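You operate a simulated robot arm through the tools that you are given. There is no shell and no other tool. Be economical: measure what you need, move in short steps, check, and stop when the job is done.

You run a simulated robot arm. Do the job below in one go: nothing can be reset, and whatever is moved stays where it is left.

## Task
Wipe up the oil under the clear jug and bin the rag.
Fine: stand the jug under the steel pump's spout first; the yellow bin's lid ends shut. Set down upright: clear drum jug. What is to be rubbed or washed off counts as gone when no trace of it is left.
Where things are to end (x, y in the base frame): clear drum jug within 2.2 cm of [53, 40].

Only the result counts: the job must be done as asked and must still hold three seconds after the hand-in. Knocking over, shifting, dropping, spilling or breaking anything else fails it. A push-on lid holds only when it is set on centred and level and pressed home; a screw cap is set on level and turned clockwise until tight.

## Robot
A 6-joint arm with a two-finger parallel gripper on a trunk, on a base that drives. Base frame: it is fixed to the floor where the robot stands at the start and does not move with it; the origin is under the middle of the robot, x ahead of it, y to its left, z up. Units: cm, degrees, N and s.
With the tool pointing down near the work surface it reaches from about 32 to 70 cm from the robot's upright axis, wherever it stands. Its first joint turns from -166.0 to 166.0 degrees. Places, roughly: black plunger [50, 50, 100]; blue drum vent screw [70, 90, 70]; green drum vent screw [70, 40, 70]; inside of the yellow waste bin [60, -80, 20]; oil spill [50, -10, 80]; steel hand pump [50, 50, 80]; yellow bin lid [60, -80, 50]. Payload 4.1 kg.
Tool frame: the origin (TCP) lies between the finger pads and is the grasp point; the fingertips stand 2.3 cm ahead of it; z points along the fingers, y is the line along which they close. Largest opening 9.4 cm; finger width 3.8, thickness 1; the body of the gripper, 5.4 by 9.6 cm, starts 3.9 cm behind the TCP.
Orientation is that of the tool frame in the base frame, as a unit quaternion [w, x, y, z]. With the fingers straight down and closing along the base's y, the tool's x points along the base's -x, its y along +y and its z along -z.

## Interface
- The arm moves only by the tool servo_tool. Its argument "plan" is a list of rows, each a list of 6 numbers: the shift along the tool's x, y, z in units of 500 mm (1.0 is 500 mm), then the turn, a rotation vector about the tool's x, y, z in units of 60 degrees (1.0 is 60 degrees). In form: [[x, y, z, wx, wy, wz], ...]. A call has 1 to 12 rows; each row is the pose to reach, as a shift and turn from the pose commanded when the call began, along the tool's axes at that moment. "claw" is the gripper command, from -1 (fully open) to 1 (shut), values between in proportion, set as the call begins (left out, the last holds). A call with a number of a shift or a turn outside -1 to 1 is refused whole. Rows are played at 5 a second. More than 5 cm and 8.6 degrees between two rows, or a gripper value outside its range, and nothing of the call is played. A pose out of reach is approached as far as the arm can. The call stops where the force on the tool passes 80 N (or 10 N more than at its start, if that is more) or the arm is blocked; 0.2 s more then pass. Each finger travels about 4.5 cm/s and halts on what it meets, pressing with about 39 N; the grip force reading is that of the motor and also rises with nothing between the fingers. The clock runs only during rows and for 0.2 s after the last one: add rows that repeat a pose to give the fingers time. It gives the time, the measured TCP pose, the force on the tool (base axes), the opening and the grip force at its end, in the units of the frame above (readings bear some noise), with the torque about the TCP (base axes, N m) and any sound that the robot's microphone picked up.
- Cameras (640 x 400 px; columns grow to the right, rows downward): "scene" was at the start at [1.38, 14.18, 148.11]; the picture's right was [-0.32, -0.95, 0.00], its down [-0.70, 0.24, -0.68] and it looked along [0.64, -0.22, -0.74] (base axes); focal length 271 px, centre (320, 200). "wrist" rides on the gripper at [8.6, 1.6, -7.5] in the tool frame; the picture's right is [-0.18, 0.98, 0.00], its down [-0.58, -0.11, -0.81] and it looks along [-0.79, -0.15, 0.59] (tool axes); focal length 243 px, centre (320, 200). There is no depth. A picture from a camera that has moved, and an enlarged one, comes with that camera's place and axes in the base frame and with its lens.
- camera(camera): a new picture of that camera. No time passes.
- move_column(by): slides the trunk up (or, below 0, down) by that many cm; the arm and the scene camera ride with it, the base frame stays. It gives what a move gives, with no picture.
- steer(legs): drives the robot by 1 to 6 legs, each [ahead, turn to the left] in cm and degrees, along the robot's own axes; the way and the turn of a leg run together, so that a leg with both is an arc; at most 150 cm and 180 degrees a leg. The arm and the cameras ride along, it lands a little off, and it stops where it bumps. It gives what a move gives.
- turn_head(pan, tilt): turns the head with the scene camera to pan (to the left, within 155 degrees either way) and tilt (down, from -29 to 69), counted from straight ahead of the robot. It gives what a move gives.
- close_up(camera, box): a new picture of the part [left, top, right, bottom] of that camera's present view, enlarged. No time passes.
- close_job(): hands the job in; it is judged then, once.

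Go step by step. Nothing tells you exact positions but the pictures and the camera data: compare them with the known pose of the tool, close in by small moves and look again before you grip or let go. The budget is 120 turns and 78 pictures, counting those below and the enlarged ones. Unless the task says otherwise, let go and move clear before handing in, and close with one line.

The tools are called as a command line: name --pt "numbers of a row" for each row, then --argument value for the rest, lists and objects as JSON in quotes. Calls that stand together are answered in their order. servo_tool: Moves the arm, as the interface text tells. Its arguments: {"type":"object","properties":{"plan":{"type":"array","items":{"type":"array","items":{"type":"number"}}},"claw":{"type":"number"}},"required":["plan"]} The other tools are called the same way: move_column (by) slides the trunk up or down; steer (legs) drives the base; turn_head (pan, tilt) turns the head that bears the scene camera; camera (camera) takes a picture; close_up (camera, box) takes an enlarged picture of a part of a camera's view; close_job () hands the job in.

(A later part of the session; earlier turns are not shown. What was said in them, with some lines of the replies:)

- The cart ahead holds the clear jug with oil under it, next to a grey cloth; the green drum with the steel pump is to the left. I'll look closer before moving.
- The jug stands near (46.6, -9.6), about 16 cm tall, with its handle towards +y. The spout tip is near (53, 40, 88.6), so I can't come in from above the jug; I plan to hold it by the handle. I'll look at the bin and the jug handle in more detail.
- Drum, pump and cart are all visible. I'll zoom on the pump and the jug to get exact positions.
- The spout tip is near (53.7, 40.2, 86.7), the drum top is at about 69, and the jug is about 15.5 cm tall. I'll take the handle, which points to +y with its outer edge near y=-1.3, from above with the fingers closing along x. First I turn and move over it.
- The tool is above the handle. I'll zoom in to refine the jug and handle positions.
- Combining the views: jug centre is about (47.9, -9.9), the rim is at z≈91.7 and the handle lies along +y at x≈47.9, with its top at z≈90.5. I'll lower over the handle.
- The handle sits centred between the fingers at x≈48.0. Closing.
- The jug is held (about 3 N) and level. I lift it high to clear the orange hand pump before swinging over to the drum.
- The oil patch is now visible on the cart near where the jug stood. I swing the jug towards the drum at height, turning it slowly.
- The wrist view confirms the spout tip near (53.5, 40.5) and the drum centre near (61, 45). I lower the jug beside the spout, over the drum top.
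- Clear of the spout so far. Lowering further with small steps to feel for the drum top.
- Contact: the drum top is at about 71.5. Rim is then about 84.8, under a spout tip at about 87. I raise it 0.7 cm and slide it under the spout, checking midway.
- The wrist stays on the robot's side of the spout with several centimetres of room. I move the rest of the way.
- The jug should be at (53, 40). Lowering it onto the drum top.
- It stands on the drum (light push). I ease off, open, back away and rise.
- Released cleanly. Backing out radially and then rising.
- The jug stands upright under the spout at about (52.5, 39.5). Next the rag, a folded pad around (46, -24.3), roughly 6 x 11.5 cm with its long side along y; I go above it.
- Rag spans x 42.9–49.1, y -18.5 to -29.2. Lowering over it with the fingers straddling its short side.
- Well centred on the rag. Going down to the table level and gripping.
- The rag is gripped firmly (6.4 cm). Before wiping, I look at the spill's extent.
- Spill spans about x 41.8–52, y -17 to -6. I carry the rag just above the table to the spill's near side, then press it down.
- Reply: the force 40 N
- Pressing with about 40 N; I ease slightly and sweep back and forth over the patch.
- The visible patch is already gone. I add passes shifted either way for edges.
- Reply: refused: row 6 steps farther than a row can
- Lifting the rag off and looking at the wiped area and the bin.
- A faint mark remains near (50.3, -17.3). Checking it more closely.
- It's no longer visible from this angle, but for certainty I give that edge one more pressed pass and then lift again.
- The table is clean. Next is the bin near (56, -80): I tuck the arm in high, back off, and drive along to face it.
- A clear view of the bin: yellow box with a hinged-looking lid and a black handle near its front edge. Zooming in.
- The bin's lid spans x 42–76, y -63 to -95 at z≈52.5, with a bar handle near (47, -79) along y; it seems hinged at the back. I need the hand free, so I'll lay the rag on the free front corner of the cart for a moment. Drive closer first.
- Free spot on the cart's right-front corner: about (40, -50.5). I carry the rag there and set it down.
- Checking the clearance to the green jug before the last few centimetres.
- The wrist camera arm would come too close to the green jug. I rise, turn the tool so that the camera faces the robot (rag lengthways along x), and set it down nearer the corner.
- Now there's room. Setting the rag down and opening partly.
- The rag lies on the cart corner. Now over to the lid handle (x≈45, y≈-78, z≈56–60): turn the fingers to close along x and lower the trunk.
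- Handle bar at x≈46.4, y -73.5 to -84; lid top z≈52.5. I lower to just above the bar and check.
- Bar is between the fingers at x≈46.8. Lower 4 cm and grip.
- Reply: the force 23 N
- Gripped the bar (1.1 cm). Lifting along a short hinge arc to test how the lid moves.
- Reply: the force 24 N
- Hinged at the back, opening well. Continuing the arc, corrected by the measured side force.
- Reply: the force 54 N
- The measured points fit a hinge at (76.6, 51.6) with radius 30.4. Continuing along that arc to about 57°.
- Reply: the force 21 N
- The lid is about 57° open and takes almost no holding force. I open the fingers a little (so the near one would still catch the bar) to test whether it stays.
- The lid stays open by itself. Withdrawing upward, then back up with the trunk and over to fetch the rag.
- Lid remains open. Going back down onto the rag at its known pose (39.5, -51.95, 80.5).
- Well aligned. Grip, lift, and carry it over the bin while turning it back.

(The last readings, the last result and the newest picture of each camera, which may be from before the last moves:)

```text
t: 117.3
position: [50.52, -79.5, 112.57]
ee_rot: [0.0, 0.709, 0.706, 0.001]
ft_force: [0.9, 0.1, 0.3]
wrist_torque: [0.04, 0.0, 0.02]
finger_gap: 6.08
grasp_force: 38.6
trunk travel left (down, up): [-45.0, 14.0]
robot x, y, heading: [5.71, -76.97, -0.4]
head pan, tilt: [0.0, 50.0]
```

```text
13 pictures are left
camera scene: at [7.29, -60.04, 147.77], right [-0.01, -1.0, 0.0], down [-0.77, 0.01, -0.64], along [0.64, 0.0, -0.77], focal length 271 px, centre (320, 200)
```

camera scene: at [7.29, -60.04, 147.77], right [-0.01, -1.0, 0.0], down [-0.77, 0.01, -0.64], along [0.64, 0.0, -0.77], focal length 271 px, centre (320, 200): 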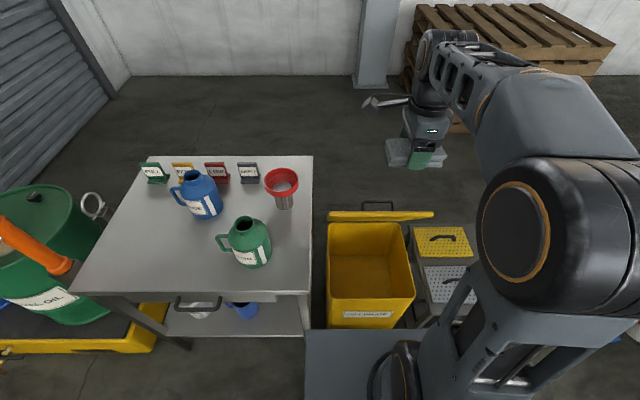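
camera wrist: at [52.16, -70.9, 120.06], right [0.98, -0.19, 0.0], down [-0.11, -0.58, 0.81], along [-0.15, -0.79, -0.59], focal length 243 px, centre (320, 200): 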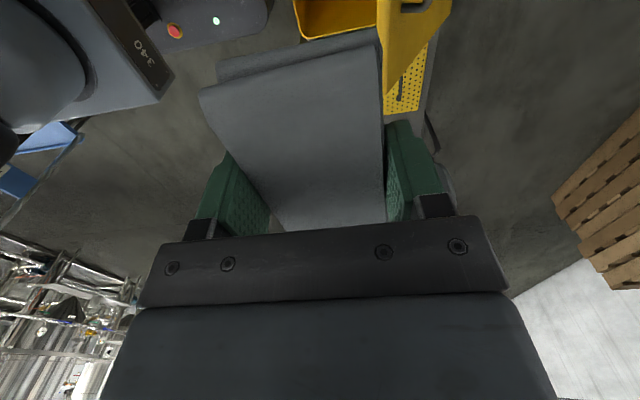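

Bin opening spans x 42–75; the lid's edge overhangs to x≈58 at z≈80. I centre the rag at x≈49.5 and go down.

servo_tool --pt "0 -0.02 0 0 0 0" --pt "0 -0.02 0 0 0 0"

move_column --by -36

servo_tool --pt "0 0 0.06 0 0 0" --pt "0 0 0.12 0 0 0" --pt "0 0 0.18 0 0 0" --pt "0 0 0.24 0 0 0" --pt "0 0 0.3 0 0 0" --pt "0 0 0.36 0 0 0" --pt "0 0 0.42 0 0 0" --pt "0 0 0.47 0 0 0" --pt "0 0 0.47 0 0 0"

camera --camera "scene"

camera --camera "wrist"

```text
t: 117.9
position: [49.54, -79.31, 112.76]
ee_rot: [0.0, 0.707, 0.707, 0.0]
ft_force: [0.0, 0.2, -0.1]
wrist_torque: [0.02, -0.02, -0.01]
finger_gap: 6.07
grasp_force: 38.9
trunk travel left (down, up): [-45.0, 14.0]
robot x, y, heading: [5.45, -76.64, -0.6]
head pan, tilt: [0.0, 50.0]
```

```text
t: 121.4
position: [49.4, -79.32, 76.62]
ee_rot: [0.0, 0.708, 0.706, 0.0]
ft_force: [0.7, -0.2, -0.2]
wrist_torque: [-0.03, 0.0, 0.01]
finger_gap: 6.1
grasp_force: 39.4
trunk travel left (down, up): [-9.0, 50.0]
robot x, y, heading: [5.12, -76.43, -0.5]
head pan, tilt: [0.0, 50.0]
```

```text
t: 123.4
position: [49.41, -79.27, 53.12]
ee_rot: [0.0, 0.708, 0.707, 0.0]
ft_force: [0.5, 0.2, -0.3]
wrist_torque: [-0.02, 0.02, -0.02]
finger_gap: 6.1
grasp_force: 39.2
trunk travel left (down, up): [-9.0, 50.0]
robot x, y, heading: [5.79, -76.96, -0.6]
head pan, tilt: [0.0, 50.0]
```

```text
12 pictures are left
camera scene: at [7.29, -60.04, 111.77], right [-0.01, -1.0, 0.0], down [-0.77, 0.01, -0.64], along [0.64, 0.0, -0.77], focal length 271 px, centre (320, 200)
```

scene: 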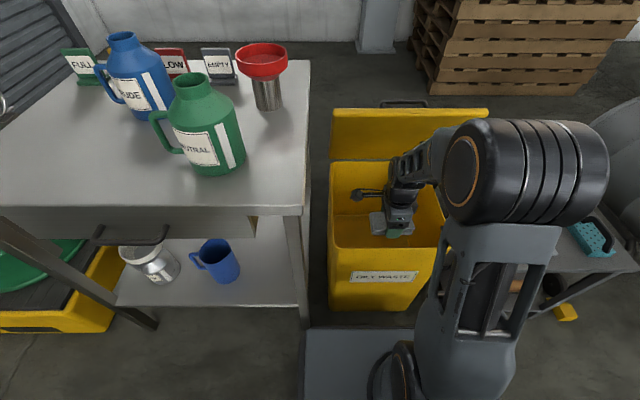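

```text
11 pictures are left
camera wrist: at [50.98, -70.74, 60.53], right [0.98, -0.19, 0.0], down [-0.11, -0.58, 0.81], along [-0.15, -0.79, -0.59], focal length 243 px, centre (320, 200)
```

wrist: 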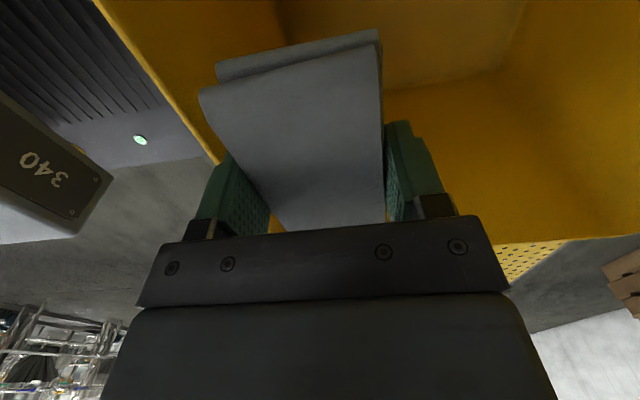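

The rag is over/in the bin opening. I move it 1.5 cm inward, 2 cm lower, and let go.

servo_tool --pt "0 0.03 0.02 0 0 0" --pt "0 0.03 0.04 0 0 0" --pt "0 0.03 0.04 0 0 0"

servo_tool --pt "0 0 0 0 0 0" --pt "0 0 0 0 0 0" --pt "0 0 0 0 0 0" --pt "0 0 0 0 0 0" --pt "0 0 0 0 0 0" --pt "0 0 -0.06 0 0 0" --pt "0 -0.02 -0.14 0 0 0" --pt "0 -0.03 -0.22 0 0 0" --pt "0 -0.03 -0.3 0 0 0" --claw -0.7

camera --camera "wrist"

```text
t: 124.2
position: [51.11, -79.46, 51.13]
ee_rot: [0.0, 0.708, 0.706, 0.0]
ft_force: [0.1, 0.3, 0.2]
wrist_torque: [0.01, 0.0, -0.01]
finger_gap: 6.11
grasp_force: 39.0
trunk travel left (down, up): [-9.0, 50.0]
robot x, y, heading: [5.79, -76.92, -0.1]
head pan, tilt: [0.0, 50.0]
```

```text
t: 126.2
position: [49.83, -79.19, 66.18]
ee_rot: [0.0, 0.708, 0.707, -0.001]
ft_force: [0.1, -0.2, -0.5]
wrist_torque: [0.0, 0.0, 0.0]
finger_gap: 7.99
grasp_force: 0.1
trunk travel left (down, up): [-9.0, 50.0]
robot x, y, heading: [5.67, -77.21, -0.3]
head pan, tilt: [0.0, 50.0]
```

```text
10 pictures are left
camera wrist: at [51.34, -70.58, 73.62], right [0.98, -0.19, 0.0], down [-0.11, -0.58, 0.81], along [-0.15, -0.79, -0.59], focal length 243 px, centre (320, 200)
```

wrist: 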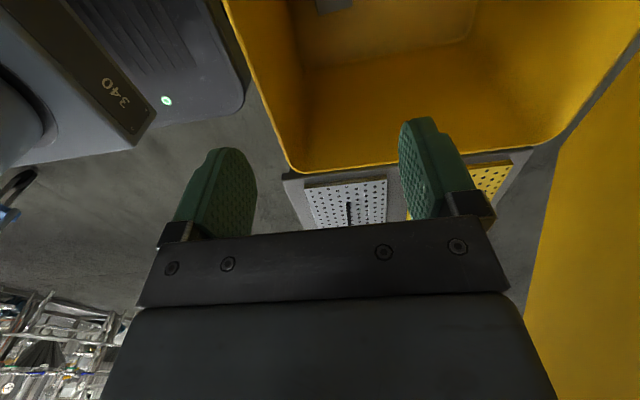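

The rag is at the bottom of the bin. Now to shut the lid: rise, move above the handle bar, and regrip it where I let go.

move_column --by 12

servo_tool --pt "0 0 -0.08 0 0 0" --pt "0 0 -0.16 0 0 0" --pt "0 0 -0.24 0 0 0" --pt "0 0 -0.32 0 0 0" --pt "0 0 -0.4 0 0 0" --pt "0.005 0.08 -0.4 0 0 0" --pt "0.01 0.16 -0.4 0 0 0" --pt "0.015 0.24 -0.4 0 0 0" --pt "0.015 0.3 -0.4 0 0 0" --pt "0.015 0.3 -0.4 0 0 0" --claw 0.1

camera --camera "wrist"

```text
t: 127.7
position: [49.76, -79.14, 78.02]
ee_rot: [0.001, 0.708, 0.707, 0.001]
ft_force: [0.4, 0.1, -0.3]
wrist_torque: [-0.01, -0.01, -0.03]
finger_gap: 7.97
grasp_force: 0.1
trunk travel left (down, up): [-21.0, 38.0]
robot x, y, heading: [5.78, -77.07, -0.4]
head pan, tilt: [0.0, 50.0]
```

```text
t: 129.9
position: [64.67, -78.19, 97.89]
ee_rot: [-0.001, 0.708, 0.707, -0.001]
ft_force: [-0.8, -0.1, -1.1]
wrist_torque: [-0.01, 0.04, -0.01]
finger_gap: 4.24
grasp_force: 0.1
trunk travel left (down, up): [-21.0, 38.0]
robot x, y, heading: [5.71, -77.07, -0.5]
head pan, tilt: [0.0, 50.0]
```

```text
9 pictures are left
camera wrist: at [66.26, -69.75, 105.39], right [0.98, -0.19, 0.0], down [-0.11, -0.58, 0.81], along [-0.15, -0.79, -0.59], focal length 243 px, centre (320, 200)
```

wrist: 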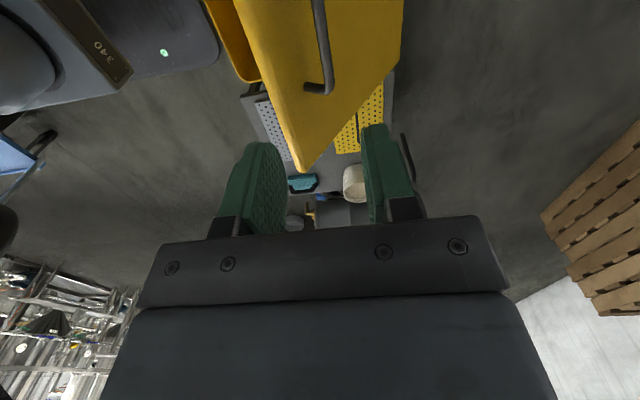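

Bar at x≈64.6, as left. Lowering onto it and gripping.

servo_tool --pt "-0.005 0 0.08 0 0 0" --pt "-0.005 0 0.16 0 0 0" --pt "-0.005 0 0.24 0 0 0" --pt "-0.005 0 0.3 0 0 0" --pt "-0.005 0 0.34 0 0 0" --pt "-0.005 0 0.367 0 0 0" --pt "-0.005 0 0.367 0 0 0"

servo_tool --pt "0 0 0 0 0 0" --pt "0 0 0 0 0 0" --pt "0 0 0 0 0 0" --pt "0 0 0 0 0 0" --claw 1

```text
t: 131.5
position: [64.63, -78.84, 79.68]
ee_rot: [0.0, 0.708, 0.706, 0.0]
ft_force: [0.1, -0.5, -0.6]
wrist_torque: [0.0, 0.01, 0.0]
finger_gap: 4.23
grasp_force: 0.0
trunk travel left (down, up): [-21.0, 38.0]
robot x, y, heading: [5.54, -76.91, -0.4]
head pan, tilt: [0.0, 50.0]
```

```text
t: 132.5
position: [64.64, -78.71, 79.61]
ee_rot: [0.0, 0.708, 0.706, 0.0]
ft_force: [-1.3, 0.5, -0.6]
wrist_torque: [-0.02, 0.02, -0.33]
finger_gap: 1.16
grasp_force: 44.7
trunk travel left (down, up): [-21.0, 38.0]
robot x, y, heading: [5.52, -76.88, -0.4]
head pan, tilt: [0.0, 50.0]
```

Gripped again. Closing along the same arc back to the start pose.

servo_tool --pt "0 -0.046 0.023 0 0 0" --pt "0 -0.092 0.05 0 0 0" --pt "0 -0.135 0.081 0 0 0" --pt "0 -0.176 0.115 0 0 0" --pt "0 -0.213 0.153 0 0 0" --pt "0 -0.247 0.194 0 0 0" --pt "0 -0.277 0.238 0 0 0" --pt "0 -0.303 0.284 0 0 0" --pt "0 -0.325 0.332 0 0 0" --pt "0 -0.342 0.382 0 0 0" --pt "0 -0.353 0.423 0 0 0" --pt "0 -0.361 0.458 0 0 0"

camera --camera "scene"

```text
t: 135.1
position: [46.61, -78.61, 57.03]
ee_rot: [-0.001, 0.707, 0.707, 0.0]
ft_force: [-18.6, -6.6, 14.5]
wrist_torque: [0.67, 0.17, -0.44]
finger_gap: 1.15
grasp_force: 45.0
trunk travel left (down, up): [-21.0, 38.0]
robot x, y, heading: [5.81, -77.01, -0.4]
head pan, tilt: [0.0, 50.0]
```

```text
8 pictures are left
camera scene: at [7.07, -60.09, 123.81], right [-0.01, -1.0, 0.0], down [-0.77, 0.0, -0.64], along [0.64, 0.0, -0.77], focal length 271 px, centre (320, 200)
```

scene: 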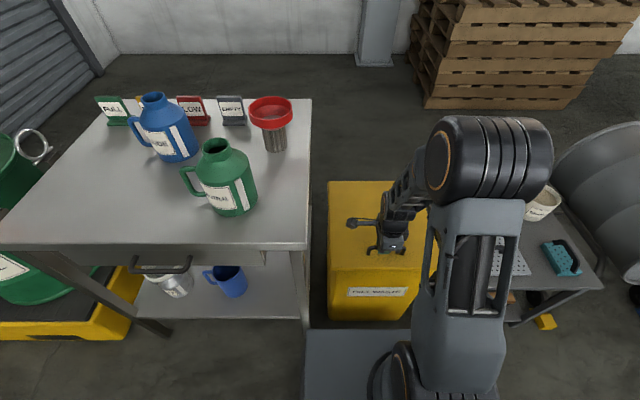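

Nearly shut. I press down a bit further to close it fully.

servo_tool --pt "0 -0.005 0.008 0 0 0" --pt "0 -0.008 0.014 0 0 0" --pt "0 -0.008 0.018 0 0 0" --pt "0 -0.008 0.018 0 0 0"

```text
t: 136.1
position: [46.6, -78.51, 56.22]
ee_rot: [0.004, 0.708, 0.706, 0.005]
ft_force: [18.0, 3.3, 41.9]
wrist_torque: [0.15, -0.17, -0.54]
finger_gap: 1.16
grasp_force: 44.8
trunk travel left (down, up): [-21.0, 38.0]
robot x, y, heading: [5.41, -76.88, -0.3]
head pan, tilt: [0.0, 50.0]
```

The lid is hard on its seat (42 N). Releasing and rising clear.

servo_tool --pt "0 0 -0.004 0 0 0" --pt "0 0 -0.004 0 0 0" --pt "0 0 -0.004 0 0 0" --pt "0 0 -0.004 0 0 0" --pt "0 0 -0.004 0 0 0" --pt "0 0 -0.004 0 0 0" --pt "0 0 -0.05 0 0 0" --pt "0 0 -0.12 0 0 0" --pt "0 0 -0.2 0 0 0" --pt "0 0 -0.29 0 0 0" --pt "0 0 -0.38 0 0 0" --claw -1

move_column --by 24

turn_head --pan 0 --tilt 50

close_up --camera "scene" --box '[300, 190, 480, 340]'

turn_head --pan 35 --tilt 42

camera --camera "scene"

```text
t: 138.5
position: [46.48, -78.48, 74.83]
ee_rot: [-0.001, 0.707, 0.707, -0.001]
ft_force: [0.4, -0.1, 0.4]
wrist_torque: [0.0, 0.01, 0.01]
finger_gap: 9.38
grasp_force: 0.0
trunk travel left (down, up): [-21.0, 38.0]
robot x, y, heading: [5.63, -76.91, -0.6]
head pan, tilt: [0.0, 50.0]
```

```text
t: 141.0
position: [46.7, -78.39, 98.73]
ee_rot: [0.0, 0.708, 0.706, 0.0]
ft_force: [0.3, -0.4, -0.6]
wrist_torque: [0.02, -0.04, 0.01]
finger_gap: 9.41
grasp_force: 0.0
trunk travel left (down, up): [-45.0, 14.0]
robot x, y, heading: [5.53, -76.87, -0.3]
head pan, tilt: [0.0, 50.0]
```

```text
t: 141.6
position: [46.74, -78.38, 98.85]
ee_rot: [-0.001, 0.707, 0.707, 0.001]
ft_force: [0.2, 0.2, 0.4]
wrist_torque: [0.01, 0.02, 0.02]
finger_gap: 9.42
grasp_force: 0.1
trunk travel left (down, up): [-45.0, 14.0]
robot x, y, heading: [5.35, -76.76, -0.5]
head pan, tilt: [0.0, 50.0]
```

```text
2.67 times, centred on (390, 265) of scene
camera zoom: at [7.29, -60.05, 147.77], right [-0.01, -1.0, 0.0], down [-0.77, 0.01, -0.64], along [0.64, 0.0, -0.77], focal length 722 px, centre (133, 27)
```

zoom: 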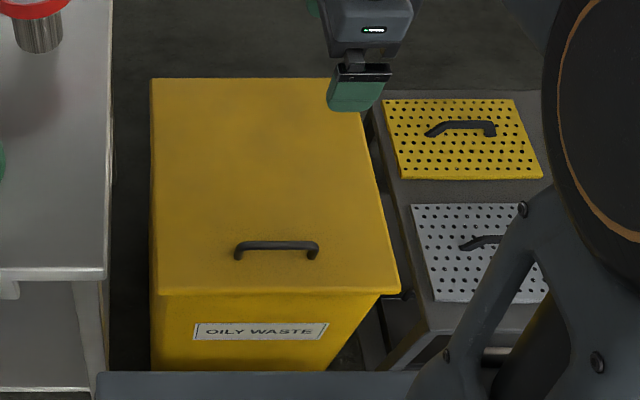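

```text
t: 142.6
position: [46.6, -78.28, 98.87]
ee_rot: [0.0, 0.707, 0.707, 0.0]
ft_force: [-0.2, 1.4, 0.0]
wrist_torque: [0.02, 0.0, -0.02]
finger_gap: 9.39
grasp_force: 0.0
trunk travel left (down, up): [-45.0, 14.0]
robot x, y, heading: [5.81, -76.82, -0.4]
head pan, tilt: [35.0, 42.0]
```

```text
6 pictures are left
camera scene: at [6.47, -55.25, 148.89], right [0.57, -0.82, 0.0], down [-0.55, -0.38, -0.74], along [0.61, 0.42, -0.67], focal length 271 px, centre (320, 200)
```

scene: 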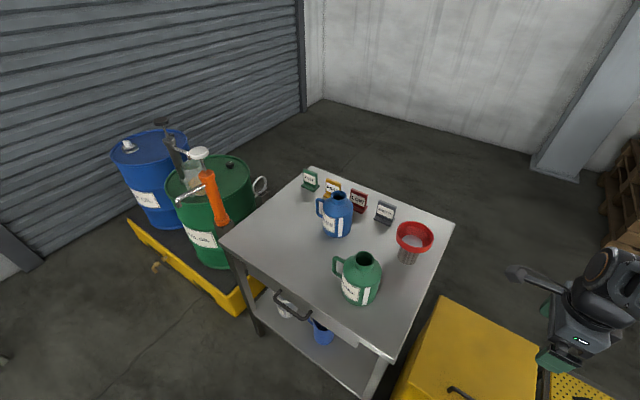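

The lid is shut. Final check of the cart top and the jug.

close_up --camera "scene" --box '[210, 160, 430, 360]'

close_up --camera "scene" --box '[130, 110, 290, 240]'

```text
2.00 times, centred on (320, 260) of scene
camera zoom: at [6.47, -55.25, 148.89], right [0.57, -0.82, 0.0], down [-0.55, -0.38, -0.74], along [0.61, 0.42, -0.67], focal length 541 px, centre (320, 80)
```

zoom: 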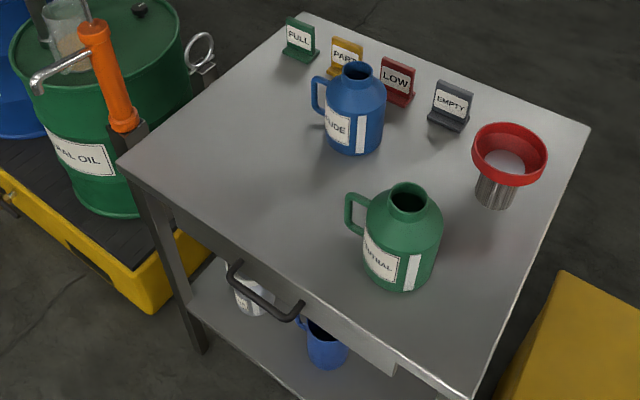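

```text
3.08 times, centred on (210, 175) of scene
camera zoom: at [6.47, -55.25, 148.89], right [0.57, -0.82, 0.0], down [-0.55, -0.38, -0.74], along [0.61, 0.42, -0.67], focal length 833 px, centre (658, 277)
```

zoom: 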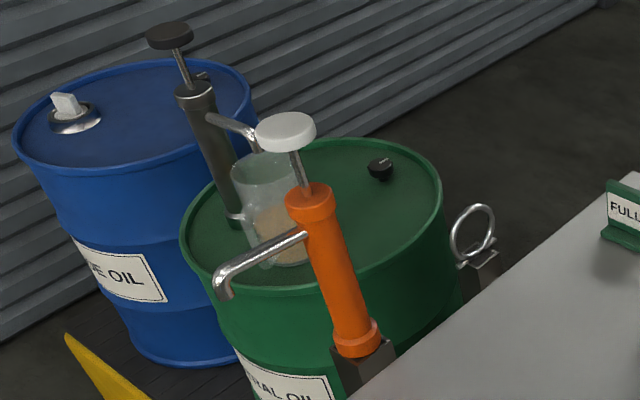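

The table is clean, the jug stands upright under the steel spout, the rag is in the bin, and the lid is shut. Handing in.

close_job

```text
The job is handed in.
```

The job is done and handed in: the clear jug stands upright under the steel pump's spout at about (52.5, 39.5), the oil is wiped up with no trace visible on the cart, and the rag is in the yellow bin with its lid shut.
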